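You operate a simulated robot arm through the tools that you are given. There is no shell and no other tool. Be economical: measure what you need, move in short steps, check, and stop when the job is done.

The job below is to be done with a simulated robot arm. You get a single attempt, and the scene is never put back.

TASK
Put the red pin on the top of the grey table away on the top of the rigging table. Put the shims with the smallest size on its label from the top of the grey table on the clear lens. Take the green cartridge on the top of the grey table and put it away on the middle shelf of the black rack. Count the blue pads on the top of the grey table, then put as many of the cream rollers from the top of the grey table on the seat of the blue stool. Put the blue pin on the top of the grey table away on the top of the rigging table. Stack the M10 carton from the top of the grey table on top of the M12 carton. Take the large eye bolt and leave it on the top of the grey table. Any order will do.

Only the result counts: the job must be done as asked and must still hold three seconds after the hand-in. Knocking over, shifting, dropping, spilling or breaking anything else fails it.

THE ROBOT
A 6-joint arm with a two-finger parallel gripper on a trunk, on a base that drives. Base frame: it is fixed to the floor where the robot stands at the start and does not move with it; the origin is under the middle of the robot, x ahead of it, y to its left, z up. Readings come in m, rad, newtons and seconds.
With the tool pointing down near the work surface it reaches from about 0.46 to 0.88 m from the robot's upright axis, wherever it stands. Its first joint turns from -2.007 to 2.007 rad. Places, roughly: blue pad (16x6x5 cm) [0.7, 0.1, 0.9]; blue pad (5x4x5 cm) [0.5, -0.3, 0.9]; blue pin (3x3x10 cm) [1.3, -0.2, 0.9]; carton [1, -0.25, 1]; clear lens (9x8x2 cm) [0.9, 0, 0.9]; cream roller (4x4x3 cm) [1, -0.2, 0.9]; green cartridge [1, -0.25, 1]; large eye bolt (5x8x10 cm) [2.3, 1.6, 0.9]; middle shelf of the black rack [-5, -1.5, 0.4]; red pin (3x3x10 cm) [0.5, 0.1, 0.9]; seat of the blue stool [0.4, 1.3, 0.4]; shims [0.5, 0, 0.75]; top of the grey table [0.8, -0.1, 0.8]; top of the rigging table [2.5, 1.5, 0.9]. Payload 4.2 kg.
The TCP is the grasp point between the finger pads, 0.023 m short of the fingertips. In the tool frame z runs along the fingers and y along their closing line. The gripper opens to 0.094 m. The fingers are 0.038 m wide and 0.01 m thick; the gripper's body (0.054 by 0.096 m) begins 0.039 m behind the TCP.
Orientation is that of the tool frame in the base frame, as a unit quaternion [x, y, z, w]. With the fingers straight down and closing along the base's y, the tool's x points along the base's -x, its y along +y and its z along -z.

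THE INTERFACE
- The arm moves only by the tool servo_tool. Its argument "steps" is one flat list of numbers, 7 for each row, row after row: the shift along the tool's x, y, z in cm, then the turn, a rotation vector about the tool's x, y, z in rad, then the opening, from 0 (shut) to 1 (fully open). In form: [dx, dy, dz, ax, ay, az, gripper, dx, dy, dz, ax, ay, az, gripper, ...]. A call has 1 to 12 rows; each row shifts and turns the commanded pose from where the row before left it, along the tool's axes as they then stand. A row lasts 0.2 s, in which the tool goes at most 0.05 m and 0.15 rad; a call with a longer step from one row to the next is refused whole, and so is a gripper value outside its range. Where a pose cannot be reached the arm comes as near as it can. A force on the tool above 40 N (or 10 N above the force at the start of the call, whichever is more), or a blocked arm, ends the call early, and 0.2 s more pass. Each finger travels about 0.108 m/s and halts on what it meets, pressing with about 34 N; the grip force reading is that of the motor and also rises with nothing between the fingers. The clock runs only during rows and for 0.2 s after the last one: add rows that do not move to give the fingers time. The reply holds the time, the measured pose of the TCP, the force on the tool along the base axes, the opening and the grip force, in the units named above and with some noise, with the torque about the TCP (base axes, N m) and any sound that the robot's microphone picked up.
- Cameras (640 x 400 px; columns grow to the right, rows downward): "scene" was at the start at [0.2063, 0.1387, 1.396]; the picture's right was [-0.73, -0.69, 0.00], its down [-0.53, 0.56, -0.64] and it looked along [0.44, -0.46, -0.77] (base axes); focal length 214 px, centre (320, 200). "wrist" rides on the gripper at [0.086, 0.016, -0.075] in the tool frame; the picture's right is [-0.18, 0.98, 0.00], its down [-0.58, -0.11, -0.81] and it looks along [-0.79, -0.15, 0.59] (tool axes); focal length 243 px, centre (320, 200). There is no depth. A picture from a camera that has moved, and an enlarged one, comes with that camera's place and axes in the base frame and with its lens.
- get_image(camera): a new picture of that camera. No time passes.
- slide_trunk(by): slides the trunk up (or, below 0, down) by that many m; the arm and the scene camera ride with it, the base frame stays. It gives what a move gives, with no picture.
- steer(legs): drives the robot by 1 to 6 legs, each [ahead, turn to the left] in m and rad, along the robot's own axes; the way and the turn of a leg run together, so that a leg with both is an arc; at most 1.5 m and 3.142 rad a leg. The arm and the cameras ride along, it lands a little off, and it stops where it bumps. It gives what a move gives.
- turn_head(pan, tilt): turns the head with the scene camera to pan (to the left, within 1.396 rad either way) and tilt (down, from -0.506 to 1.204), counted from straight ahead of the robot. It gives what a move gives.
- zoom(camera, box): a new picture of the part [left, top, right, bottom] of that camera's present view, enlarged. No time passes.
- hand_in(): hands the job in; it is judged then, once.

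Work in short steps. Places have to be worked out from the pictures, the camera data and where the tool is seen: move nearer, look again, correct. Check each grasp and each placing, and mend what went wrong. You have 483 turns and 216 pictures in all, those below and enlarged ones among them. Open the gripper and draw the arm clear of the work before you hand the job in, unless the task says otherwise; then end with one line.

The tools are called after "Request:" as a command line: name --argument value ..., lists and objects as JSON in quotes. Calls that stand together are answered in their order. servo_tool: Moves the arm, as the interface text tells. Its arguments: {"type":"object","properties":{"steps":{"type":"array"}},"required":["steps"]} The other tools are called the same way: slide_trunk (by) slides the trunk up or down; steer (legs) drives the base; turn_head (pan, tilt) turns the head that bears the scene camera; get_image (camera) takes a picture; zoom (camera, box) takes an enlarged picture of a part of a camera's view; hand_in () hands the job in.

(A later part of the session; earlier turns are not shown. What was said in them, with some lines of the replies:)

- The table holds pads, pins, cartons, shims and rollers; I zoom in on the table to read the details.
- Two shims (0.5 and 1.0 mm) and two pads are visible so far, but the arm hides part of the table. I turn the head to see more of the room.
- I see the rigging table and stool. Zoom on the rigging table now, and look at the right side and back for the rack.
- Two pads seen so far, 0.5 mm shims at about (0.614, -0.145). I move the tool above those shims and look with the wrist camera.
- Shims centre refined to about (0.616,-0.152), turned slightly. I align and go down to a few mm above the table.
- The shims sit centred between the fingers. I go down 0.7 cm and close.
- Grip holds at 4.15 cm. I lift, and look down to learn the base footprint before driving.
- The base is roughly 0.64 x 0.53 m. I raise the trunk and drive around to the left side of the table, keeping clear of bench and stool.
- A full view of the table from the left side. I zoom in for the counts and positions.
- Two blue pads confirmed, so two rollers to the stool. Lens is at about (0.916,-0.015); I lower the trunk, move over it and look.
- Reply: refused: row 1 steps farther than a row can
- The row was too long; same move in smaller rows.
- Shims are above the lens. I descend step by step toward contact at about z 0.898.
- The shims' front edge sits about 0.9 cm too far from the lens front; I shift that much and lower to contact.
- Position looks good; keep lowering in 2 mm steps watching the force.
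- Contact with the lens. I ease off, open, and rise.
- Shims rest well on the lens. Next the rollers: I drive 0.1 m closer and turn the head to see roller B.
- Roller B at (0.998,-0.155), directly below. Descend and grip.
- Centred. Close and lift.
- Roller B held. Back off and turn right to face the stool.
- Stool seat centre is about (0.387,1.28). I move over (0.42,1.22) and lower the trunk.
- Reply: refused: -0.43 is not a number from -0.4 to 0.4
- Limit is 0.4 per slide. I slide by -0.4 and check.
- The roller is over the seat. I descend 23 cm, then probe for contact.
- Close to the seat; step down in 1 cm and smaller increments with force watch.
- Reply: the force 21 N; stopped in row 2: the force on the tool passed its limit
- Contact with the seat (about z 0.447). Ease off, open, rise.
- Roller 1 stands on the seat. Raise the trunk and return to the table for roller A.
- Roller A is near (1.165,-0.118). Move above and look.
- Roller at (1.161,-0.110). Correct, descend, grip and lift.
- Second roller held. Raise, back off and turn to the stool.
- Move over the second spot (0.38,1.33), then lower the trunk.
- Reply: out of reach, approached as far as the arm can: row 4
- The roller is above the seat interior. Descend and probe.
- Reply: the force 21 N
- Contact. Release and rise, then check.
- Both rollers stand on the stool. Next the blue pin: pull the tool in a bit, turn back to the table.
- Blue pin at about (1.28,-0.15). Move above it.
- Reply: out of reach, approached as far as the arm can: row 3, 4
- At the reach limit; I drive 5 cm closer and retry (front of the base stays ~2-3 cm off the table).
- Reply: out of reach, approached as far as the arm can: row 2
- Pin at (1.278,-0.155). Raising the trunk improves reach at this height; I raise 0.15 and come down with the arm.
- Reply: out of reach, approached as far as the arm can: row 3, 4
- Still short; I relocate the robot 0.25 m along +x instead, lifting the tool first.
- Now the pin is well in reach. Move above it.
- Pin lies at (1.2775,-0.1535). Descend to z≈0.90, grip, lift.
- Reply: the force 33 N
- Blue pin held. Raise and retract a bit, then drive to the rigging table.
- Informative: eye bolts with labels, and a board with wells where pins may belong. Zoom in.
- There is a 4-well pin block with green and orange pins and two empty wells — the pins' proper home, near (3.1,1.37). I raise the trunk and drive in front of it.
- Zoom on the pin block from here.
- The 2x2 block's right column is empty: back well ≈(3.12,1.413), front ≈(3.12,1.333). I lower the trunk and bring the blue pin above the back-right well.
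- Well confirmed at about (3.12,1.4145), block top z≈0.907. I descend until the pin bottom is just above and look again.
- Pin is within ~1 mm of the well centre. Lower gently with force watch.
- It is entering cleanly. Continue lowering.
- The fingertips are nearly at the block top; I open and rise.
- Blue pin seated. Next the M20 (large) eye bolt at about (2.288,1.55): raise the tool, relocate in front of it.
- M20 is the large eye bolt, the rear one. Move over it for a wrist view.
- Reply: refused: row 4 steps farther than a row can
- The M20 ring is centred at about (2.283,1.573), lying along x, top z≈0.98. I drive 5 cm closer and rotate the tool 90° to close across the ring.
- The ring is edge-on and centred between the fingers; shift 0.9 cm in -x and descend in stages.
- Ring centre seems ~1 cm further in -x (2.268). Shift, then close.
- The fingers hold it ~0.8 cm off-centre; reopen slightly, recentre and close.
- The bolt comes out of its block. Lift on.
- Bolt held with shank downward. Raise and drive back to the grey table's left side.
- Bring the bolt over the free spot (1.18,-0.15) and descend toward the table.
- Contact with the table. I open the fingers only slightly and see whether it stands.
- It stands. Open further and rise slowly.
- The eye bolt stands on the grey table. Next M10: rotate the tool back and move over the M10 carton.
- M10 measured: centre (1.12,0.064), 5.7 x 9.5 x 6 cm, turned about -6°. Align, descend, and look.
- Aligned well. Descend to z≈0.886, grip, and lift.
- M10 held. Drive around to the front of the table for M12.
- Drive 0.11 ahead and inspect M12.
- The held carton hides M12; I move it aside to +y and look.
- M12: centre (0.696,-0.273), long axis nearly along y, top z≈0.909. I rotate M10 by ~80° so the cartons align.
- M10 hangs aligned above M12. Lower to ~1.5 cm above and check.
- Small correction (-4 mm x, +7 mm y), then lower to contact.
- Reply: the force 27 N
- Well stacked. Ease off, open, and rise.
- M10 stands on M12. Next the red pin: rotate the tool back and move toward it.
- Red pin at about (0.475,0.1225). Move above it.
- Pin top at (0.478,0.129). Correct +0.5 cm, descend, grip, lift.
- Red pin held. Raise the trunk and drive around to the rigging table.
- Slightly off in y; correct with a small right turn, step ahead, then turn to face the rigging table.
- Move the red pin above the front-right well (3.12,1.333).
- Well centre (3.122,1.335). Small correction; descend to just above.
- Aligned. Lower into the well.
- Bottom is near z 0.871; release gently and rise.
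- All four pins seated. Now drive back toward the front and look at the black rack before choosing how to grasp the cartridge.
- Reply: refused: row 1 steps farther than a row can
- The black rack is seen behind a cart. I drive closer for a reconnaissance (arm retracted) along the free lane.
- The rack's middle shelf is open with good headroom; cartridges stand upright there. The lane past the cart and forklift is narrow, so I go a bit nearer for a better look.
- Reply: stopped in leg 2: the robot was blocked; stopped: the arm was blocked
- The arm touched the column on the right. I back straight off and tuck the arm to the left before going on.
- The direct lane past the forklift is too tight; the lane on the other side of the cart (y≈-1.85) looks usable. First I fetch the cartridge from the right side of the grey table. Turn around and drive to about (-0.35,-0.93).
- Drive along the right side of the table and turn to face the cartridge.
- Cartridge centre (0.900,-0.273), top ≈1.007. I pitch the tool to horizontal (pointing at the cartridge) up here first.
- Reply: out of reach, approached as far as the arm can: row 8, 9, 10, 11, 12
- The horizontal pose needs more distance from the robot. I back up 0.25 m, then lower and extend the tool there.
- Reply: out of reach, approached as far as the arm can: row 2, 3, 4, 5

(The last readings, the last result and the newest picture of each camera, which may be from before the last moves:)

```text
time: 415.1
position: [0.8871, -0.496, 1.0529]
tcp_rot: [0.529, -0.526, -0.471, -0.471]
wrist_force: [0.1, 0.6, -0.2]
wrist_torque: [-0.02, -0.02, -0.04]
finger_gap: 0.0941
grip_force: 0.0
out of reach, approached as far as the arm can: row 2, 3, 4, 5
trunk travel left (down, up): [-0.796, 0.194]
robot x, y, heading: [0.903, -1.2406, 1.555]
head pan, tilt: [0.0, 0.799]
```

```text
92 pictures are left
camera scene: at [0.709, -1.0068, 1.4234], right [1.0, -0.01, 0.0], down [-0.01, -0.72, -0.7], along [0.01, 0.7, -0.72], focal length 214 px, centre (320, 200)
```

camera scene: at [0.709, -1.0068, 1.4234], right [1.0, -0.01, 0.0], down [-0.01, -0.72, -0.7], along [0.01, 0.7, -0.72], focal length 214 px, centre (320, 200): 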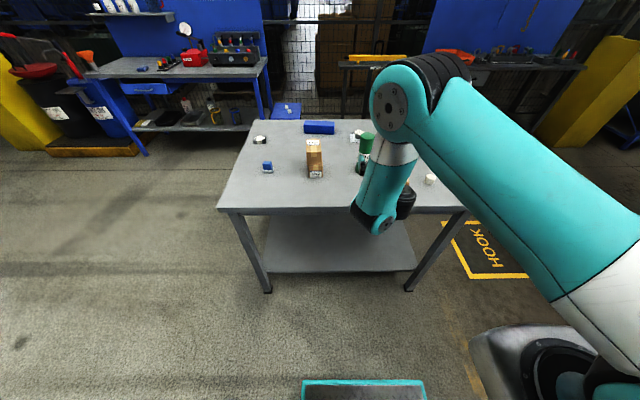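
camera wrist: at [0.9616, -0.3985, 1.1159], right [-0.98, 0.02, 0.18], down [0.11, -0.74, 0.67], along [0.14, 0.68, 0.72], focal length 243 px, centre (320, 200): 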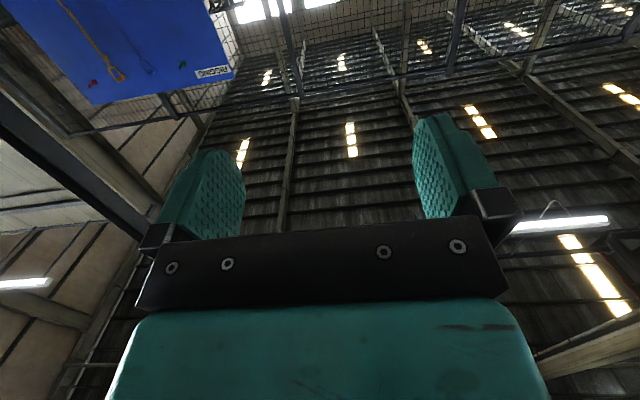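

The hand is nearly horizontal (about 6° down), which is fine. I lower the trunk 7 cm to bring the grip height to ≈0.98 and look.

Request:
slide_trunk --by -0.07

Request:
get_image --camera "wrist"

Request:
turn_head --pan -0.1 --tilt 0.6

Request:
zoom --camera "scene" --box '[260, 100, 480, 260]'

```text
time: 416.1
position: [0.8874, -0.4961, 0.9833]
tcp_rot: [0.529, -0.527, -0.47, -0.471]
wrist_force: [0.1, -0.2, -0.3]
wrist_torque: [0.02, 0.0, -0.01]
finger_gap: 0.0939
grip_force: 0.1
trunk travel left (down, up): [-0.726, 0.264]
robot x, y, heading: [0.8969, -1.238, 1.555]
head pan, tilt: [0.0, 0.799]
```

```text
91 pictures are left
camera wrist: at [0.8721, -0.5793, 0.9067], right [-0.98, 0.02, 0.18], down [0.11, -0.73, 0.67], along [0.14, 0.68, 0.72], focal length 243 px, centre (320, 200)
```

wrist: 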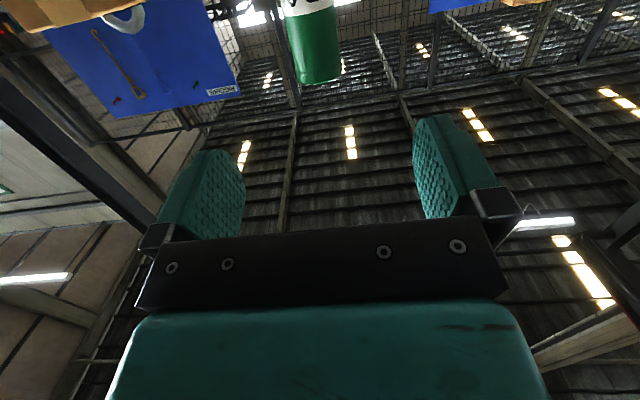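

```text
time: 416.9
position: [0.8881, -0.4965, 0.9836]
tcp_rot: [0.529, -0.527, -0.47, -0.471]
wrist_force: [-0.3, 1.0, -0.3]
wrist_torque: [0.0, 0.02, 0.0]
finger_gap: 0.0941
grip_force: 0.0
trunk travel left (down, up): [-0.726, 0.264]
robot x, y, heading: [0.9012, -1.243, 1.561]
head pan, tilt: [-0.099, 0.6]
```

```text
2.50 times, centred on (370, 180) of scene
camera zoom: at [0.7178, -0.9996, 1.3702], right [0.99, -0.11, 0.0], down [-0.06, -0.56, -0.82], along [0.09, 0.82, -0.57], focal length 536 px, centre (195, 250)
```

zoom: 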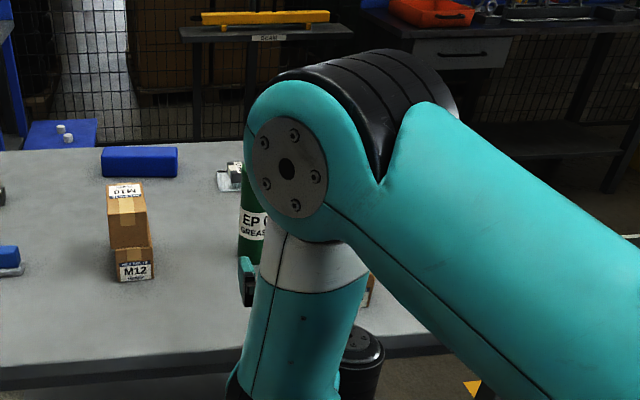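

The cartridge is straight ahead, about 1 cm to the right. I shift the tool 0.8 cm right and drive forward 0.12 m, then check.

Request:
servo_tool --steps '[0, -0.8, 0, 0, 0, 0, 1, 0, 0, 0, 0, 0, 0, 1]'

Request:
steer --legs '[[0.12, 0]]'

Request:
get_image --camera "wrist"

Request:
turn_head --pan 0.3 --tilt 0.8

Request:
get_image --camera "scene"

```text
time: 417.5
position: [0.8968, -0.4953, 0.9836]
tcp_rot: [0.53, -0.527, -0.469, -0.47]
wrist_force: [-0.9, 0.2, -0.6]
wrist_torque: [-0.02, 0.0, -0.01]
finger_gap: 0.0941
grip_force: 0.1
trunk travel left (down, up): [-0.726, 0.264]
robot x, y, heading: [0.8953, -1.2422, 1.551]
head pan, tilt: [-0.099, 0.6]
```

```text
time: 418.7
position: [0.8965, -0.3738, 0.984]
tcp_rot: [0.53, -0.527, -0.47, -0.47]
wrist_force: [-0.6, 0.0, 0.3]
wrist_torque: [-0.03, 0.01, -0.02]
finger_gap: 0.094
grip_force: 0.0
trunk travel left (down, up): [-0.726, 0.264]
robot x, y, heading: [0.8984, -1.1138, 1.555]
head pan, tilt: [-0.099, 0.6]
```

```text
89 pictures are left
camera wrist: at [0.8811, -0.4575, 0.9068], right [-0.98, 0.02, 0.18], down [0.11, -0.73, 0.67], along [0.14, 0.68, 0.72], focal length 243 px, centre (320, 200)
```

wrist: 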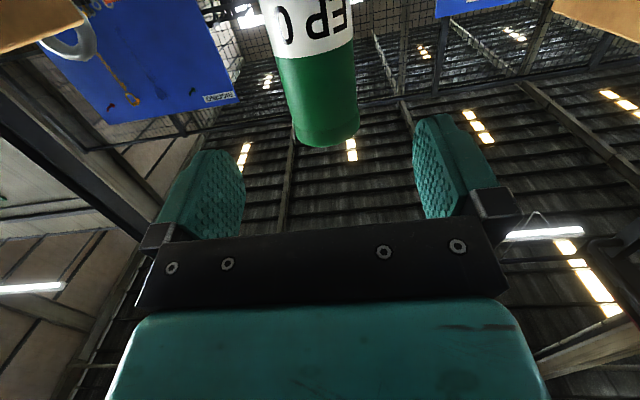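

```text
time: 419.6
position: [0.8973, -0.3741, 0.9833]
tcp_rot: [0.529, -0.527, -0.47, -0.471]
wrist_force: [-0.4, 0.8, 0.0]
wrist_torque: [0.03, -0.01, 0.0]
finger_gap: 0.0939
grip_force: 0.0
trunk travel left (down, up): [-0.726, 0.264]
robot x, y, heading: [0.9042, -1.1222, 1.557]
head pan, tilt: [0.3, 0.799]
```

```text
88 pictures are left
camera scene: at [0.6866, -0.8893, 1.3534], right [0.96, 0.28, 0.0], down [0.2, -0.69, -0.7], along [-0.2, 0.67, -0.72], focal length 214 px, centre (320, 200)
```

scene: 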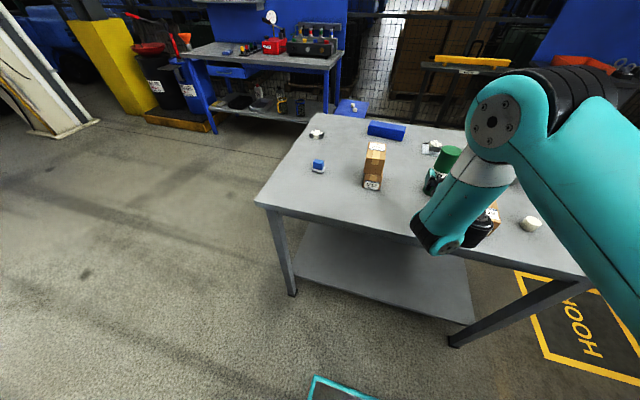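

Request:
zoom --camera "scene" --box '[380, 120, 540, 280]'

```text
2.50 times, centred on (460, 200) of scene
camera zoom: at [0.6866, -0.8893, 1.3534], right [0.96, 0.28, 0.0], down [0.2, -0.69, -0.7], along [-0.2, 0.67, -0.72], focal length 536 px, centre (-30, 200)
```

zoom: 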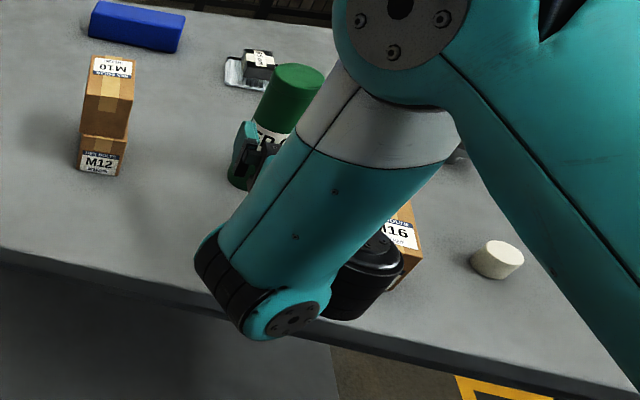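

The wrist parts are at about z 0.95, clear of the table and the M16 carton. Drive on 0.09 m.

Request:
steer --legs '[[0.09, 0]]'

Request:
get_image --camera "wrist"

Request:
zoom --camera "scene" --box '[380, 120, 540, 280]'

```text
time: 420.7
position: [0.8993, -0.2827, 0.9842]
tcp_rot: [0.529, -0.528, -0.469, -0.472]
wrist_force: [0.4, 0.3, -0.3]
wrist_torque: [0.0, 0.02, 0.0]
finger_gap: 0.0937
grip_force: 0.1
trunk travel left (down, up): [-0.726, 0.264]
robot x, y, heading: [0.9033, -1.0289, 1.557]
head pan, tilt: [0.3, 0.799]
```

```text
86 pictures are left
camera wrist: at [0.8834, -0.3669, 0.9068], right [-0.98, 0.02, 0.18], down [0.11, -0.73, 0.67], along [0.15, 0.68, 0.72], focal length 243 px, centre (320, 200)
```

wrist: 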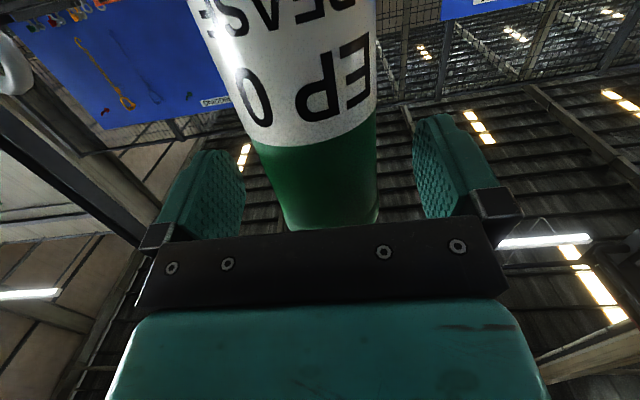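

```text
2.50 times, centred on (460, 200) of scene
camera zoom: at [0.6882, -0.7984, 1.3534], right [0.96, 0.28, 0.0], down [0.2, -0.69, -0.7], along [-0.2, 0.67, -0.72], focal length 536 px, centre (-30, 200)
```

zoom: 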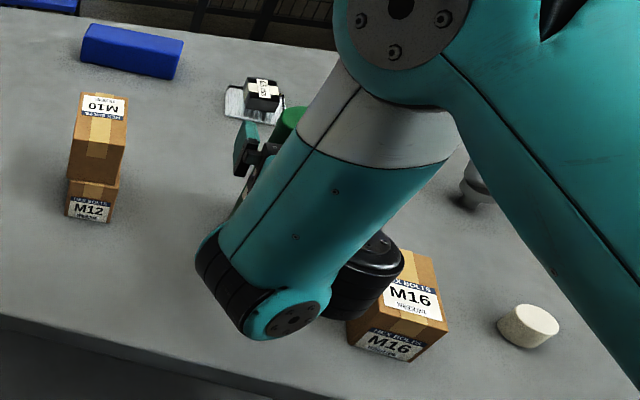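

The cartridge is between the pads. Close the gripper.

Request:
servo_tool --steps '[0, 0, 0, 0, 0, 0, 0.5, 0, 0, 0, 0, 0, 0, 0.3, 0, 0, 0, 0, 0, 0, 0, 0, 0, 0, 0, 0, 0, 0, 0, 0, 0, 0, 0, 0, 0]'

Request:
get_image --camera "wrist"

```text
time: 421.9
position: [0.8994, -0.2828, 0.9827]
tcp_rot: [0.529, -0.528, -0.469, -0.471]
wrist_force: [-1.4, 0.4, 2.1]
wrist_torque: [0.1, 0.12, 0.03]
finger_gap: 0.0542
grip_force: 34.3
trunk travel left (down, up): [-0.726, 0.264]
robot x, y, heading: [0.9023, -1.0273, 1.558]
head pan, tilt: [0.3, 0.799]
```

```text
84 pictures are left
camera wrist: at [0.8832, -0.367, 0.907], right [-0.98, 0.02, 0.18], down [0.11, -0.73, 0.67], along [0.14, 0.68, 0.72], focal length 243 px, centre (320, 200)
```

wrist: 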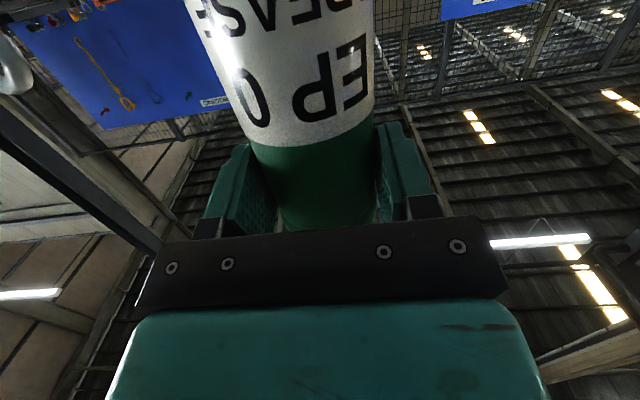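

Gripped at 5.4 cm. Lift with the trunk by 0.2.

Request:
slide_trunk --by 0.2

Request:
get_image --camera "scene"

```text
time: 424.1
position: [0.8991, -0.2851, 1.1828]
tcp_rot: [0.529, -0.527, -0.469, -0.471]
wrist_force: [-0.2, 0.8, -2.9]
wrist_torque: [-0.1, -0.03, -0.01]
finger_gap: 0.0539
grip_force: 34.0
trunk travel left (down, up): [-0.926, 0.064]
robot x, y, heading: [0.9057, -1.0319, 1.553]
head pan, tilt: [0.3, 0.799]
```

```text
83 pictures are left
camera scene: at [0.6882, -0.7983, 1.5533], right [0.96, 0.28, 0.0], down [0.2, -0.69, -0.7], along [-0.2, 0.67, -0.72], focal length 214 px, centre (320, 200)
```

scene: 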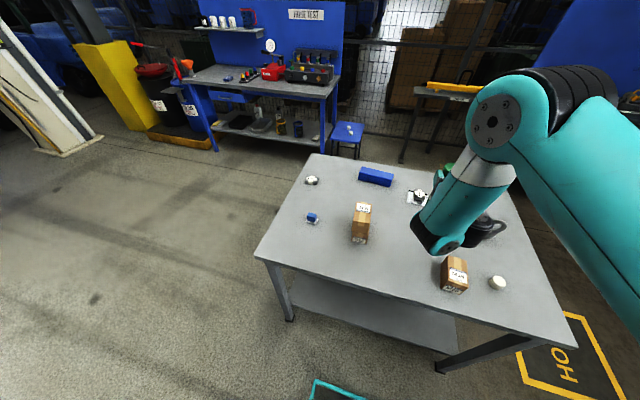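

Cartridge lifted. Turn left and drive to (-0.3,-1.03), then look at the route.

Request:
steer --legs '[[0, 1.586], [1.2, 0]]'

Request:
turn_head --pan 0.3 --tilt 0.35

Request:
get_image --camera "scene"

```text
time: 434.0
position: [-1.0598, -1.0166, 1.1829]
tcp_rot: [0.747, 0.003, -0.665, 0.0]
wrist_force: [0.4, 0.2, -2.1]
wrist_torque: [0.02, -0.03, 0.03]
finger_gap: 0.0539
grip_force: 34.3
trunk travel left (down, up): [-0.926, 0.064]
robot x, y, heading: [-0.3122, -1.0095, 3.132]
head pan, tilt: [0.3, 0.799]
```

```text
time: 434.9
position: [-1.0594, -1.0178, 1.1822]
tcp_rot: [0.747, 0.003, -0.664, 0.0]
wrist_force: [0.1, 0.2, -3.2]
wrist_torque: [0.0, -0.04, 0.0]
finger_gap: 0.0539
grip_force: 33.7
trunk travel left (down, up): [-0.926, 0.064]
robot x, y, heading: [-0.3106, -1.0139, 3.129]
head pan, tilt: [0.3, 0.351]
```

```text
82 pictures are left
camera scene: at [-0.5542, -1.2308, 1.5929], right [-0.29, 0.96, 0.0], down [0.33, 0.1, -0.94], along [-0.9, -0.27, -0.34], focal length 214 px, centre (320, 200)
```

scene: 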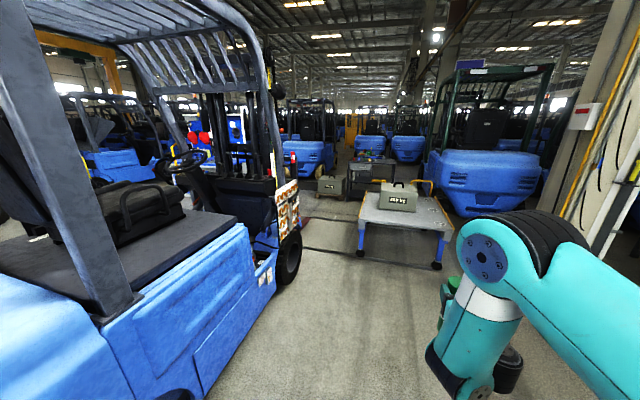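

Request:
zoom --camera "scene" --box '[250, 150, 450, 290]'

```text
2.86 times, centred on (350, 220) of scene
camera zoom: at [-0.5542, -1.2308, 1.5929], right [-0.29, 0.96, 0.0], down [0.33, 0.1, -0.94], along [-0.9, -0.27, -0.34], focal length 613 px, centre (234, 143)
```

zoom: 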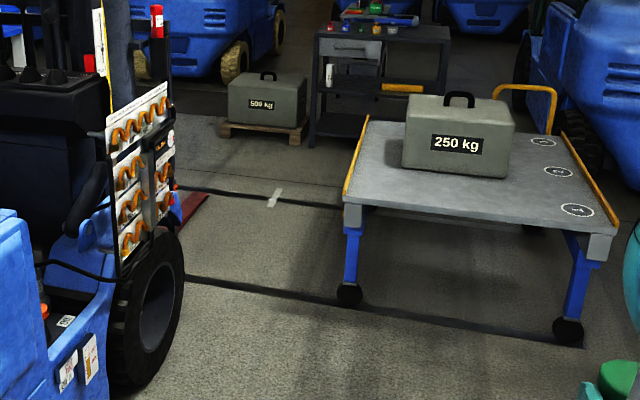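

The lane between cart (y>-1.46) and fork (y<-2.33) is wide enough. I drive in gentle legs, checking midway.

Request:
steer --legs '[[0, 0.357], [1.4, 0], [0.29, 0]]'

Request:
turn_head --pan 0.1 --tilt 0.6

Request:
get_image --camera "scene"

```text
time: 444.6
position: [-2.5936, -1.86, 1.1821]
tcp_rot: [0.734, 0.137, -0.654, 0.12]
wrist_force: [0.7, 0.9, -3.2]
wrist_torque: [0.01, -0.04, 0.0]
finger_gap: 0.0539
grip_force: 33.8
trunk travel left (down, up): [-0.926, 0.064]
robot x, y, heading: [-1.8977, -1.5884, -2.791]
head pan, tilt: [0.3, 0.351]
```

```text
time: 445.4
position: [-2.5947, -1.8608, 1.1836]
tcp_rot: [0.735, 0.138, -0.653, 0.12]
wrist_force: [-0.3, -0.3, -2.8]
wrist_torque: [0.04, -0.04, -0.05]
finger_gap: 0.0537
grip_force: 34.3
trunk travel left (down, up): [-0.926, 0.064]
robot x, y, heading: [-1.8982, -1.5909, -2.788]
head pan, tilt: [0.099, 0.6]
```

```text
80 pictures are left
camera scene: at [-2.0508, -1.8638, 1.5703], right [-0.44, 0.9, 0.0], down [0.51, 0.25, -0.83], along [-0.74, -0.36, -0.56], focal length 214 px, centre (320, 200)
```

scene: 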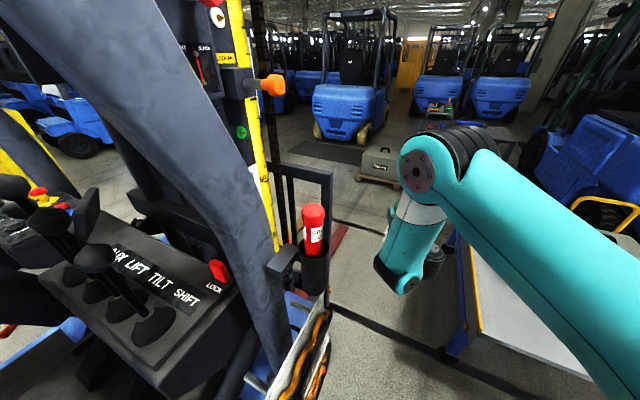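

Close to the forklift but clear. Turn slightly right and continue in two steps.

Request:
steer --legs '[[0, -0.14], [0.5, 0]]'

Request:
get_image --camera "scene"

```text
time: 448.9
position: [-3.1163, -1.8672, 1.1827]
tcp_rot: [0.742, 0.087, -0.66, 0.075]
wrist_force: [0.4, 0.1, -2.6]
wrist_torque: [0.0, -0.07, 0.0]
finger_gap: 0.0537
grip_force: 34.4
trunk travel left (down, up): [-0.926, 0.064]
robot x, y, heading: [-2.3922, -1.6958, -2.934]
head pan, tilt: [0.099, 0.6]
```

```text
79 pictures are left
camera scene: at [-2.58, -1.9455, 1.5702], right [-0.31, 0.95, 0.0], down [0.54, 0.17, -0.83], along [-0.79, -0.25, -0.57], focal length 214 px, centre (320, 200)
```

scene: 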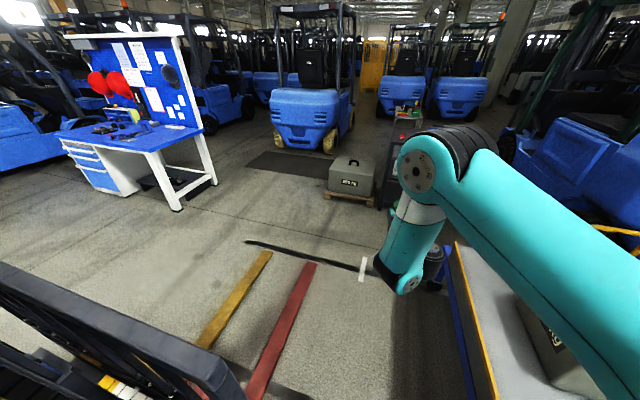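

Lane is clear. Continue: 0.55 m, straighten, 0.95 m.

Request:
steer --legs '[[0.55, 0], [0, -0.17], [0.9, 0]]'

Request:
turn_head --pan 0.0 --tilt 0.6

Request:
get_image --camera "scene"

```text
time: 457.1
position: [-4.5665, -1.8974, 1.1835]
tcp_rot: [0.747, 0.027, -0.664, 0.021]
wrist_force: [0.3, -0.7, -3.0]
wrist_torque: [-0.02, -0.07, 0.02]
finger_gap: 0.0537
grip_force: 34.2
trunk travel left (down, up): [-0.926, 0.064]
robot x, y, heading: [-3.8195, -1.8443, -3.088]
head pan, tilt: [0.099, 0.6]
```

```text
time: 457.7
position: [-4.5659, -1.8979, 1.1826]
tcp_rot: [0.747, 0.026, -0.664, 0.021]
wrist_force: [-0.6, 0.1, -1.8]
wrist_torque: [0.02, -0.05, -0.01]
finger_gap: 0.054
grip_force: 34.0
trunk travel left (down, up): [-0.926, 0.064]
robot x, y, heading: [-3.8216, -1.8432, -3.09]
head pan, tilt: [0.0, 0.6]
```

```text
78 pictures are left
camera scene: at [-4.049, -2.0508, 1.5702], right [-0.05, 1.0, 0.0], down [0.56, 0.03, -0.82], along [-0.82, -0.04, -0.57], focal length 214 px, centre (320, 200)
```

scene: 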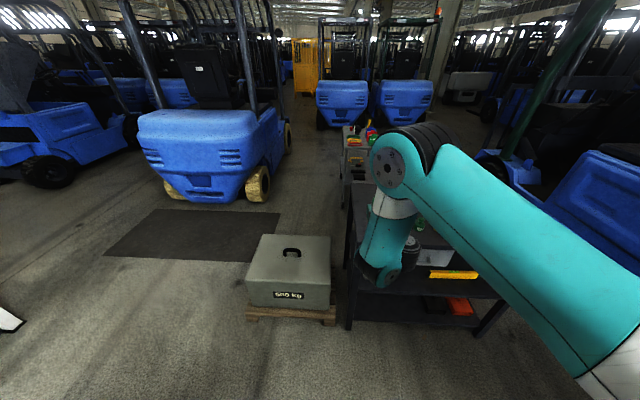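

Request:
zoom --camera "scene" --box '[330, 180, 530, 340]'

```text
2.50 times, centred on (430, 260) of scene
camera zoom: at [-4.049, -2.0508, 1.5702], right [-0.05, 1.0, 0.0], down [0.56, 0.03, -0.82], along [-0.82, -0.04, -0.57], focal length 536 px, centre (45, 50)
```

zoom: 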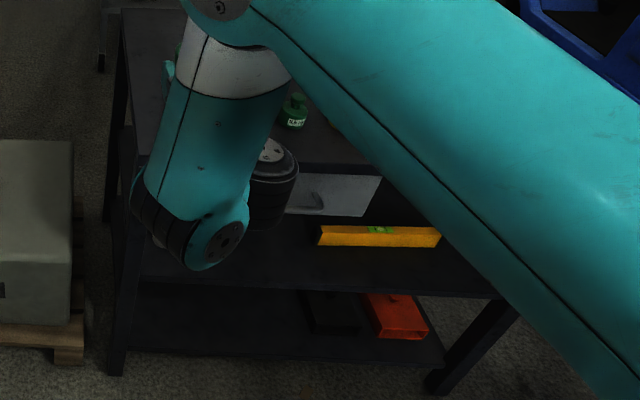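

Shelf z≈0.42; free spot near (-4.89,-1.62). I position the robot at about (-3.99,-1.945), heading toward that spot.

Request:
steer --legs '[[0, 0.484], [0.198, 0], [0, -0.883]]'

Request:
turn_head --pan -0.1 --tilt 0.8

Request:
get_image --camera "scene"

```text
time: 462.9
position: [-4.6967, -1.7077, 1.1839]
tcp_rot: [0.738, -0.119, -0.656, -0.108]
wrist_force: [-0.3, -0.2, -2.5]
wrist_torque: [-0.04, -0.04, -0.02]
finger_gap: 0.0538
grip_force: 34.4
trunk travel left (down, up): [-0.926, 0.064]
robot x, y, heading: [-3.987, -1.9429, 2.801]
head pan, tilt: [0.0, 0.6]
```

```text
time: 463.7
position: [-4.6973, -1.7087, 1.1834]
tcp_rot: [0.737, -0.118, -0.657, -0.108]
wrist_force: [0.3, 0.1, -2.6]
wrist_torque: [-0.05, -0.03, -0.01]
finger_gap: 0.0541
grip_force: 33.9
trunk travel left (down, up): [-0.926, 0.064]
robot x, y, heading: [-3.9892, -1.9429, 2.806]
head pan, tilt: [-0.099, 0.799]
```

```text
76 pictures are left
camera scene: at [-4.2668, -2.0418, 1.5534], right [0.42, 0.91, 0.0], down [0.65, -0.3, -0.7], along [-0.63, 0.29, -0.72], focal length 214 px, centre (320, 200)
```

scene: 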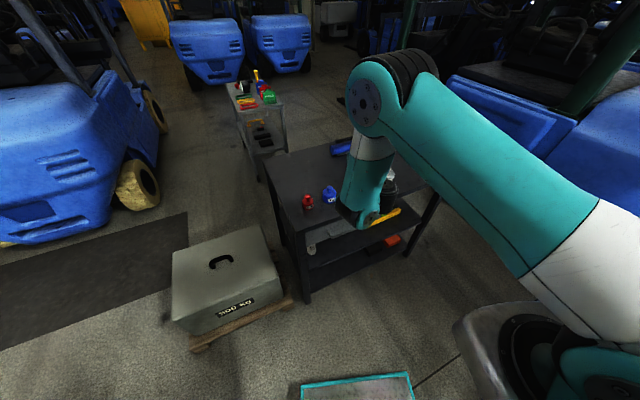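

I lower the trunk in front of the rack (everything is ~10 cm clear of the front), then will extend the arm into the shelf.

Request:
slide_trunk --by -0.4

Request:
turn_head --pan -0.1 --tilt 0.5

Request:
get_image --camera "scene"

Request:
get_image --camera "wrist"

```text
time: 467.5
position: [-4.6963, -1.7092, 0.7847]
tcp_rot: [0.737, -0.119, -0.656, -0.108]
wrist_force: [20.2, 0.9, 2.7]
wrist_torque: [0.02, -0.42, -0.05]
finger_gap: 0.0539
grip_force: 33.9
trunk travel left (down, up): [-0.526, 0.464]
robot x, y, heading: [-3.9876, -1.9404, 2.801]
head pan, tilt: [-0.099, 0.799]
```

```text
time: 468.3
position: [-4.6963, -1.7077, 0.7832]
tcp_rot: [0.738, -0.118, -0.656, -0.107]
wrist_force: [21.3, 1.0, 1.8]
wrist_torque: [0.06, -0.4, -0.06]
finger_gap: 0.0539
grip_force: 34.0
trunk travel left (down, up): [-0.526, 0.464]
robot x, y, heading: [-3.9855, -1.9428, 2.805]
head pan, tilt: [-0.099, 0.499]
```

```text
75 pictures are left
camera scene: at [-4.2753, -2.0373, 1.1794], right [0.42, 0.91, 0.0], down [0.43, -0.2, -0.88], along [-0.8, 0.37, -0.48], focal length 214 px, centre (320, 200)
```

scene: 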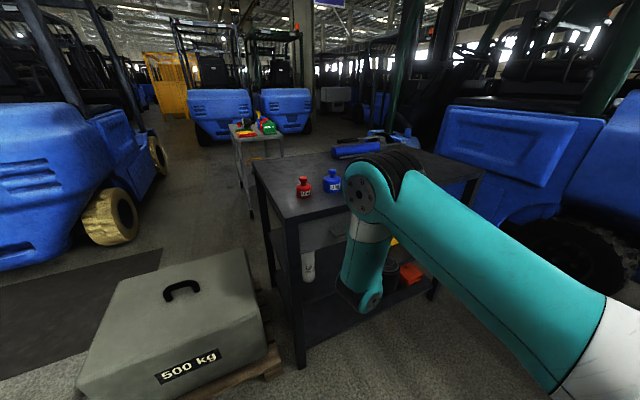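

```text
74 pictures are left
camera wrist: at [-4.6208, -1.7494, 0.7071], right [-0.33, -0.93, 0.18], down [0.73, -0.13, 0.67], along [-0.6, 0.35, 0.72], focal length 243 px, centre (320, 200)
```

wrist: 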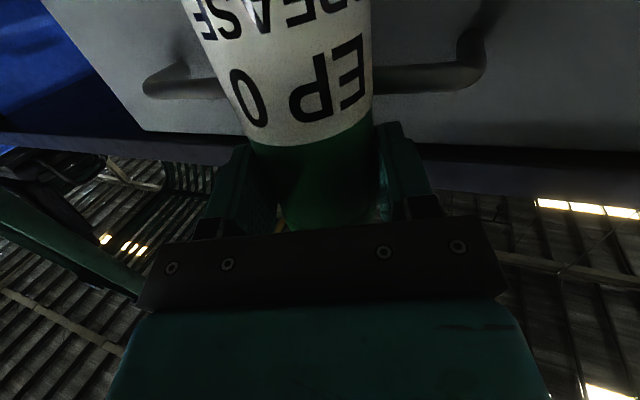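

There's a 20 N contact, likely with the drawer handle. I back off 7 cm immediately.

Request:
steer --legs '[[-0.07, 0]]'

Request:
get_image --camera "wrist"

Request:
zoom --camera "scene" --box '[240, 130, 440, 300]'

```text
time: 469.3
position: [-4.6306, -1.7326, 0.7821]
tcp_rot: [0.738, -0.118, -0.656, -0.107]
wrist_force: [-0.2, -0.2, -2.5]
wrist_torque: [-0.02, -0.04, 0.0]
finger_gap: 0.0537
grip_force: 33.7
trunk travel left (down, up): [-0.526, 0.464]
robot x, y, heading: [-3.9197, -1.9632, 2.808]
head pan, tilt: [-0.099, 0.499]
```

```text
73 pictures are left
camera wrist: at [-4.5548, -1.7744, 0.7067], right [-0.33, -0.93, 0.18], down [0.73, -0.13, 0.67], along [-0.6, 0.35, 0.72], focal length 243 px, centre (320, 200)
```

wrist: 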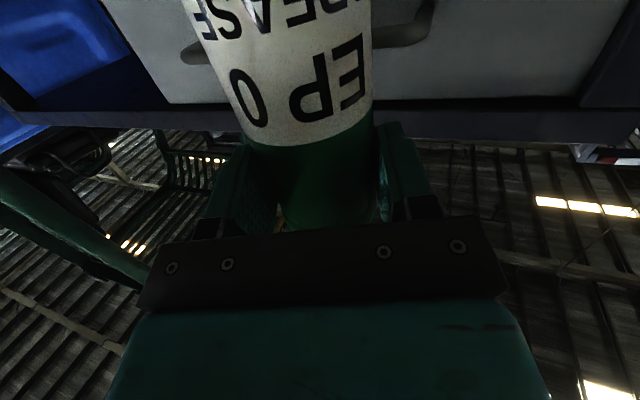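

```text
2.35 times, centred on (340, 215) of scene
camera zoom: at [-4.2088, -2.0615, 1.1793], right [0.42, 0.91, 0.0], down [0.43, -0.2, -0.88], along [-0.8, 0.37, -0.48], focal length 505 px, centre (273, 165)
```

zoom: 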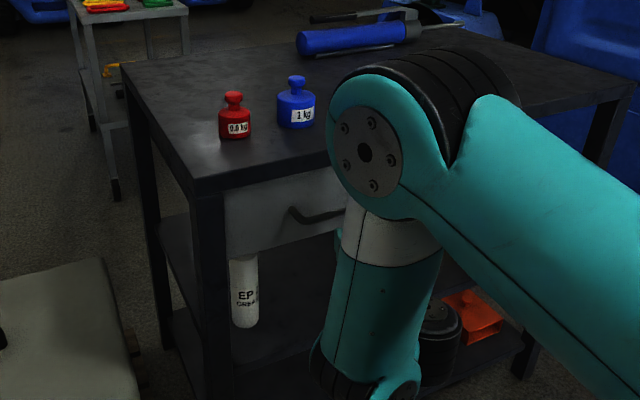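

I lower the remaining 0.19 m here, clear of the handle, then check.

Request:
slide_trunk --by -0.19

Request:
get_image --camera "scene"

Request:
get_image --camera "wrist"

```text
time: 471.4
position: [-4.6302, -1.7333, 0.5915]
tcp_rot: [0.738, -0.118, -0.655, -0.107]
wrist_force: [-0.4, 0.0, -2.8]
wrist_torque: [-0.01, -0.02, -0.02]
finger_gap: 0.0539
grip_force: 33.9
trunk travel left (down, up): [-0.336, 0.654]
robot x, y, heading: [-3.9179, -1.9676, 2.809]
head pan, tilt: [-0.099, 0.499]
```

```text
71 pictures are left
camera scene: at [-4.2087, -2.0615, 0.9893], right [0.42, 0.91, 0.0], down [0.43, -0.2, -0.88], along [-0.8, 0.37, -0.48], focal length 214 px, centre (320, 200)
```

scene: 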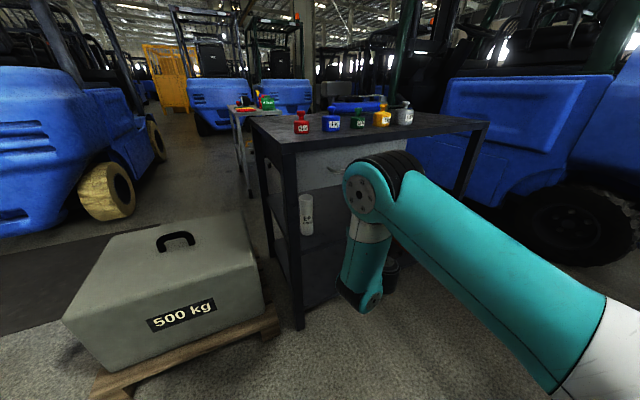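

```text
70 pictures are left
camera wrist: at [-4.5548, -1.7744, 0.5168], right [-0.33, -0.93, 0.18], down [0.73, -0.13, 0.67], along [-0.6, 0.35, 0.72], focal length 243 px, centre (320, 200)
```

wrist: 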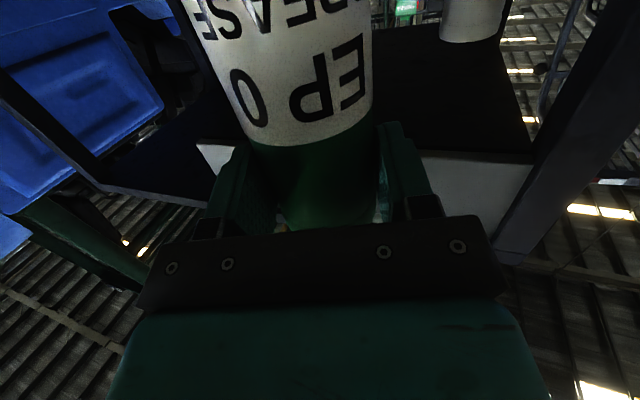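

Below the drawer now. Extend the arm forward 9 cm level, with a check.

Request:
servo_tool --steps '[-0.33, 0, 2.98, 0, 0, 0, 0, -0.33, 0, 2.98, 0, 0, 0, 0, -0.33, 0, 2.98, 0, 0, 0, 0, 0, 0, 0, 0, 0, 0, 0]'

Request:
get_image --camera "scene"

Request:
get_image --camera "wrist"

```text
time: 472.4
position: [-4.7149, -1.705, 0.5931]
tcp_rot: [0.738, -0.118, -0.656, -0.107]
wrist_force: [0.4, 0.3, -2.4]
wrist_torque: [-0.01, 0.0, -0.01]
finger_gap: 0.0539
grip_force: 34.3
trunk travel left (down, up): [-0.336, 0.654]
robot x, y, heading: [-3.9199, -1.9661, 2.806]
head pan, tilt: [-0.099, 0.499]
```

```text
69 pictures are left
camera scene: at [-4.2087, -2.0615, 0.9893], right [0.42, 0.91, 0.0], down [0.43, -0.2, -0.88], along [-0.8, 0.37, -0.48], focal length 214 px, centre (320, 200)
```

scene: 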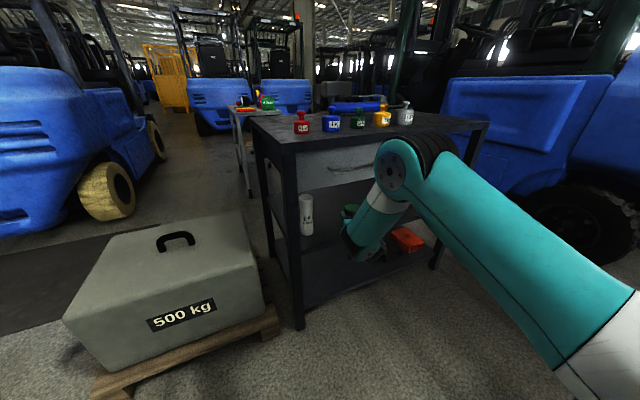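

```text
68 pictures are left
camera wrist: at [-4.6398, -1.7464, 0.5172], right [-0.33, -0.93, 0.18], down [0.73, -0.13, 0.67], along [-0.6, 0.35, 0.72], focal length 243 px, centre (320, 200)
```

wrist: 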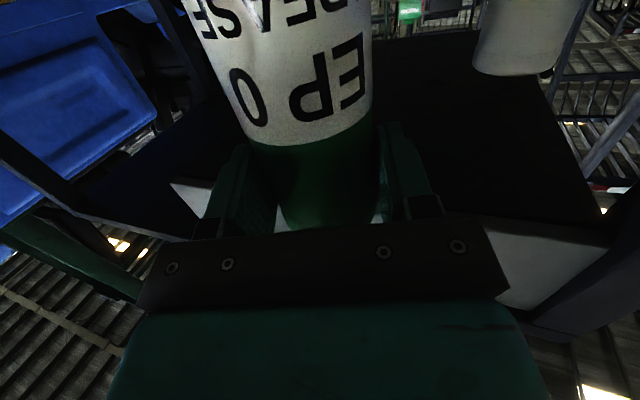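

Extending works well with the elbow staying clear. Extend 14 cm more.

Request:
servo_tool --steps '[-0.33, 0, 2.98, 0, 0, 0, 0, -0.33, 0, 2.98, 0, 0, 0, 0, -0.33, 0, 2.98, 0, 0, 0, 0, -0.33, 0, 2.98, 0, 0, 0, 0, -0.25, 0, 2.3, 0, 0, 0, 0, 0, 0, 0, 0, 0, 0, 0]'

Request:
zoom --camera "scene" --box '[240, 130, 440, 330]'

Request:
get_image --camera "wrist"

```text
time: 473.8
position: [-4.852, -1.6596, 0.5914]
tcp_rot: [0.738, -0.117, -0.656, -0.106]
wrist_force: [-0.5, -0.2, -3.5]
wrist_torque: [-0.03, -0.02, -0.01]
finger_gap: 0.0537
grip_force: 33.6
trunk travel left (down, up): [-0.336, 0.654]
robot x, y, heading: [-3.9226, -1.9648, 2.808]
head pan, tilt: [-0.099, 0.499]
```

```text
2.00 times, centred on (340, 230) of scene
camera zoom: at [-4.2088, -2.0615, 0.9893], right [0.42, 0.91, 0.0], down [0.43, -0.2, -0.88], along [-0.8, 0.37, -0.48], focal length 429 px, centre (280, 140)
```

zoom: 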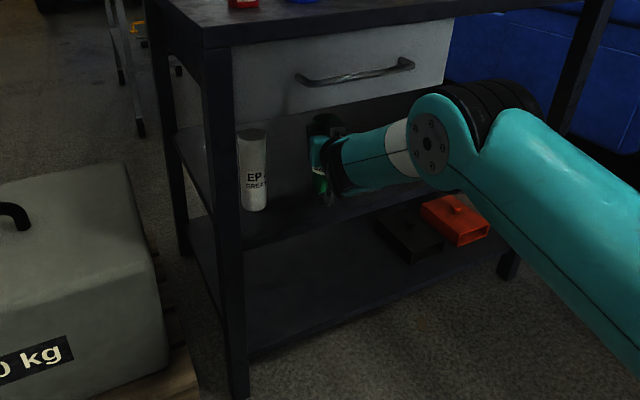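

```text
66 pictures are left
camera wrist: at [-4.7759, -1.7008, 0.5153], right [-0.33, -0.93, 0.18], down [0.73, -0.13, 0.67], along [-0.6, 0.35, 0.72], focal length 243 px, centre (320, 200)
```

wrist: 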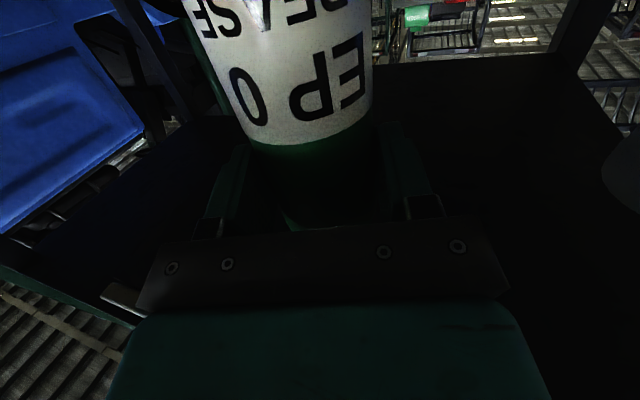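

Request:
zoom --camera "scene" --box '[300, 170, 380, 250]'

```text
5.00 times, centred on (340, 210) of scene
camera zoom: at [-4.2088, -2.0615, 0.9893], right [0.42, 0.91, 0.0], down [0.43, -0.2, -0.88], along [-0.8, 0.37, -0.48], focal length 1072 px, centre (220, 150)
```

zoom: 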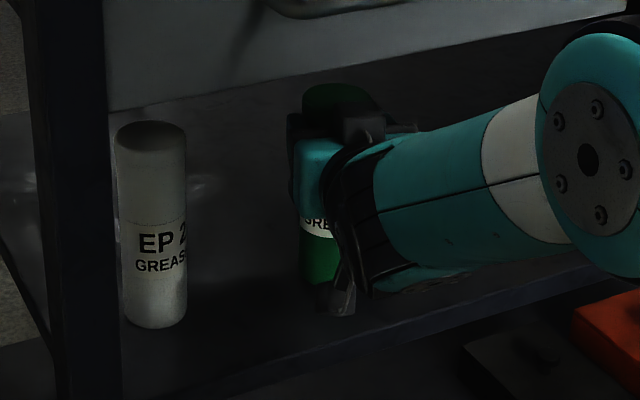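

Now lower toward the shelf with force watch.

Request:
servo_tool --steps '[1.5, 0, 0.16, 0, 0, 0, 0, 1.0, 0, 0.11, 0, 0, 0, 0, 0, 0, 0, 0, 0, 0, 0]'

Request:
servo_tool --steps '[0.4, 0, 0.04, 0, 0, 0, 0, 0.3, 0, 0.03, 0, 0, 0, 0, 0, 0, 0, 0, 0, 0, 0]'

Request:
zoom --camera "scene" --box '[300, 170, 380, 250]'

```text
time: 474.6
position: [-4.8499, -1.6604, 0.5726]
tcp_rot: [0.735, -0.117, -0.659, -0.107]
wrist_force: [-1.4, 0.7, 24.4]
wrist_torque: [0.1, 0.29, -0.07]
finger_gap: 0.0537
grip_force: 34.0
trunk travel left (down, up): [-0.336, 0.654]
robot x, y, heading: [-3.9184, -1.9625, 2.807]
head pan, tilt: [-0.099, 0.499]
```

```text
time: 475.4
position: [-4.8504, -1.6611, 0.5625]
tcp_rot: [0.736, -0.117, -0.658, -0.106]
wrist_force: [0.1, 1.2, 24.2]
wrist_torque: [-0.04, 0.33, -0.01]
finger_gap: 0.054
grip_force: 34.2
trunk travel left (down, up): [-0.336, 0.654]
robot x, y, heading: [-3.9188, -1.966, 2.807]
head pan, tilt: [-0.099, 0.499]
```

```text
5.00 times, centred on (340, 210) of scene
camera zoom: at [-4.2078, -2.0618, 0.9896], right [0.42, 0.91, 0.0], down [0.43, -0.2, -0.88], along [-0.8, 0.37, -0.48], focal length 1072 px, centre (220, 150)
```

zoom: 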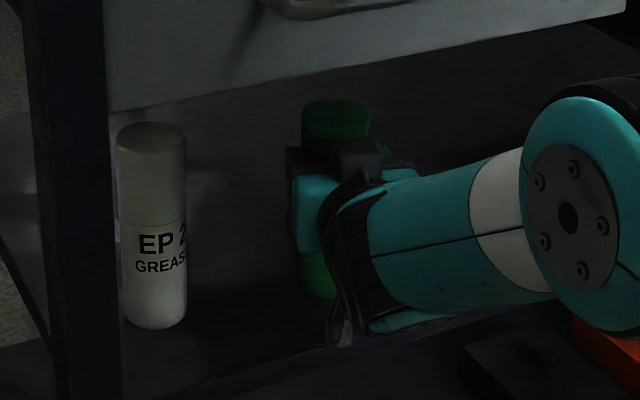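

The cartridge stands on the shelf (it slid up slightly in the grip). Relieve, open, and check before retracting.

Request:
servo_tool --steps '[-0.5, 0, -0.05, 0, 0, 0, 0, 0, 0, 0, 0, 0, 0, 0]'

Request:
servo_tool --steps '[0, 0, 0, 0, 0, 0, 0.65, 0, 0, 0, 0, 0, 0, 0.8, 0, 0, 0, 0, 0, 0, 1, 0, 0, 0, 0, 0, 0, 1]'

Request:
get_image --camera "wrist"

Request:
zoom --camera "scene" --box '[300, 170, 380, 250]'

```text
time: 476.0
position: [-4.8504, -1.6595, 0.5632]
tcp_rot: [0.739, -0.118, -0.654, -0.107]
wrist_force: [-2.7, 1.3, 6.8]
wrist_torque: [-0.03, 0.55, 0.0]
finger_gap: 0.0538
grip_force: 34.1
trunk travel left (down, up): [-0.336, 0.654]
robot x, y, heading: [-3.9178, -1.9682, 2.807]
head pan, tilt: [-0.099, 0.499]
```

```text
time: 477.0
position: [-4.8519, -1.661, 0.5644]
tcp_rot: [0.738, -0.117, -0.656, -0.106]
wrist_force: [0.2, -0.9, 0.0]
wrist_torque: [0.0, 0.0, 0.02]
finger_gap: 0.0942
grip_force: 0.1
trunk travel left (down, up): [-0.336, 0.654]
robot x, y, heading: [-3.9205, -1.967, 2.812]
head pan, tilt: [-0.099, 0.499]
```

```text
63 pictures are left
camera wrist: at [-4.7756, -1.7012, 0.4883], right [-0.33, -0.93, 0.18], down [0.73, -0.13, 0.67], along [-0.6, 0.35, 0.72], focal length 243 px, centre (320, 200)
```

wrist: 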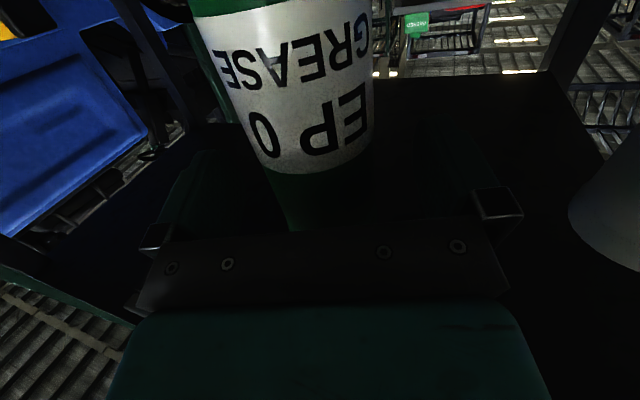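

```text
5.00 times, centred on (340, 210) of scene
camera zoom: at [-4.2087, -2.0615, 0.9893], right [0.42, 0.91, 0.0], down [0.43, -0.2, -0.88], along [-0.8, 0.37, -0.48], focal length 1072 px, centre (220, 150)
```

zoom: 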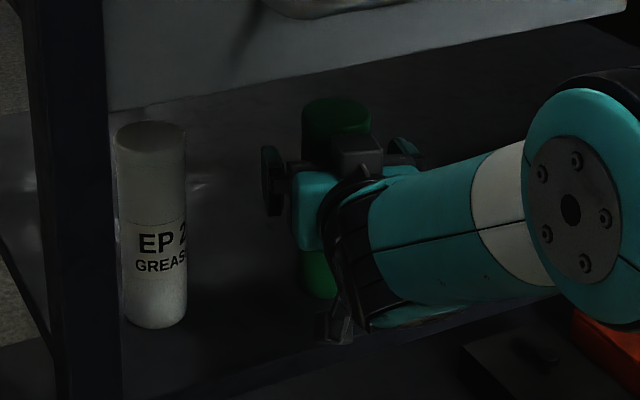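

Standing free. Retract straight back 23 cm.

Request:
servo_tool --steps '[0.2, 0, -2.98, 0, 0, 0, 1, 0.2, 0, -2.98, 0, 0, 0, 1, 0.2, 0, -2.98, 0, 0, 0, 1, 0.2, 0, -2.98, 0, 0, 0, 1, 0.2, 0, -2.98, 0, 0, 0, 1, 0.2, 0, -2.98, 0, 0, 0, 1, 0.2, 0, -2.98, 0, 0, 0, 1, 0, 0, -2, 0, 0, 0, 1]'

Request:
zoom --camera "scene" --box '[260, 150, 400, 260]'

Request:
get_image --camera "wrist"

```text
time: 478.8
position: [-4.6318, -1.7319, 0.5783]
tcp_rot: [0.74, -0.118, -0.654, -0.107]
wrist_force: [0.3, -0.2, -0.1]
wrist_torque: [0.01, -0.02, -0.01]
finger_gap: 0.094
grip_force: 0.0
trunk travel left (down, up): [-0.336, 0.654]
robot x, y, heading: [-3.919, -1.9654, 2.802]
head pan, tilt: [-0.099, 0.499]
```

```text
3.64 times, centred on (330, 205) of scene
camera zoom: at [-4.2087, -2.0615, 0.9894], right [0.42, 0.91, 0.0], down [0.43, -0.2, -0.88], along [-0.8, 0.37, -0.48], focal length 780 px, centre (284, 182)
```

zoom: 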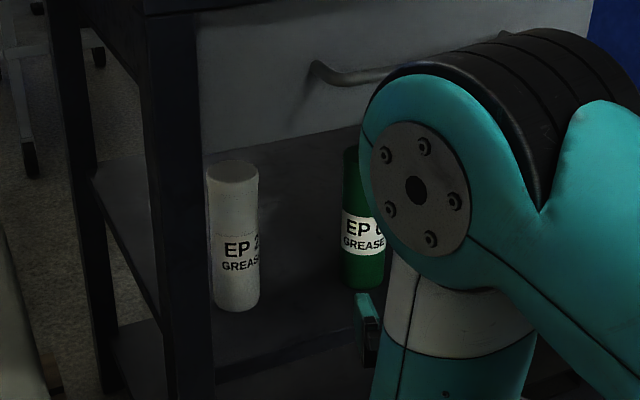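

```text
60 pictures are left
camera wrist: at [-4.5572, -1.7734, 0.5023], right [-0.33, -0.93, 0.18], down [0.73, -0.13, 0.68], along [-0.6, 0.35, 0.72], focal length 243 px, centre (320, 200)
```

wrist: 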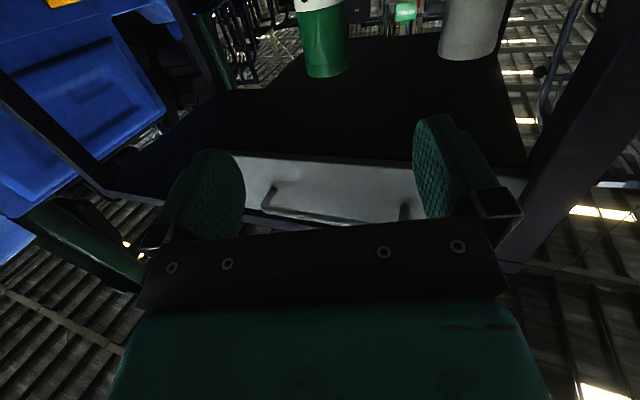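

The green cartridge stands on the middle shelf beside the other one. I raise the trunk so the arm is well clear of the rack and take a last look.

Request:
slide_trunk --by 0.3

Request:
turn_head --pan -0.1 --tilt 0.8

Request:
get_image --camera "scene"

Request:
get_image --camera "wrist"

```text
time: 481.8
position: [-4.6327, -1.7317, 0.8779]
tcp_rot: [0.739, -0.117, -0.654, -0.106]
wrist_force: [-1.9, -0.6, -0.4]
wrist_torque: [0.0, 0.01, -0.02]
finger_gap: 0.0938
grip_force: 0.0
trunk travel left (down, up): [-0.636, 0.354]
robot x, y, heading: [-3.92, -1.9643, 2.804]
head pan, tilt: [-0.099, 0.499]
```

```text
time: 482.6
position: [-4.6331, -1.7325, 0.8781]
tcp_rot: [0.74, -0.118, -0.654, -0.106]
wrist_force: [0.3, -0.4, 0.5]
wrist_torque: [-0.02, 0.01, 0.01]
finger_gap: 0.0938
grip_force: 0.2
trunk travel left (down, up): [-0.636, 0.354]
robot x, y, heading: [-3.9224, -1.9652, 2.811]
head pan, tilt: [-0.099, 0.799]
```

```text
59 pictures are left
camera scene: at [-4.1994, -2.0658, 1.2634], right [0.42, 0.91, 0.0], down [0.65, -0.3, -0.7], along [-0.63, 0.29, -0.72], focal length 214 px, centre (320, 200)
```

scene: 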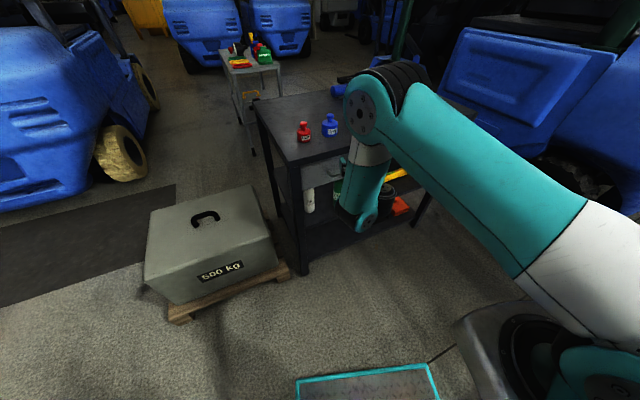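

```text
58 pictures are left
camera wrist: at [-4.5573, -1.7733, 0.8021], right [-0.33, -0.93, 0.18], down [0.73, -0.13, 0.68], along [-0.6, 0.35, 0.72], focal length 243 px, centre (320, 200)
```

wrist: 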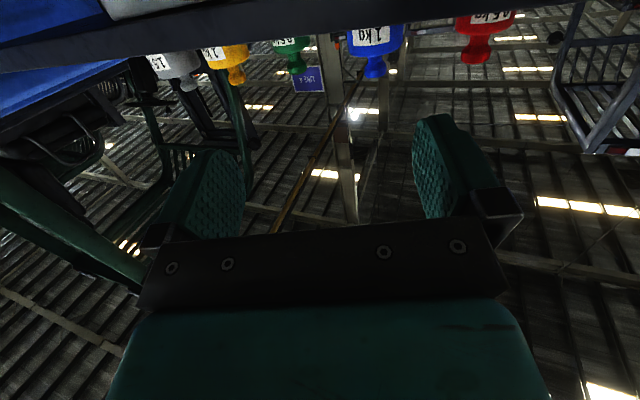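

All parts of the task are done: pins seated, shims on the lens, two rollers on the stool, M10 on M12, the eye bolt on the grey table and the cartridge on the middle shelf. The gripper is open and clear of the rack, so I hand in.

Request:
hand_in

```text
The job is handed in.
```

I did every part of the job and handed it in; the grey table was not rechecked after I left it with the cartridge, when everything visible was in place (the arm hid the eye bolt).
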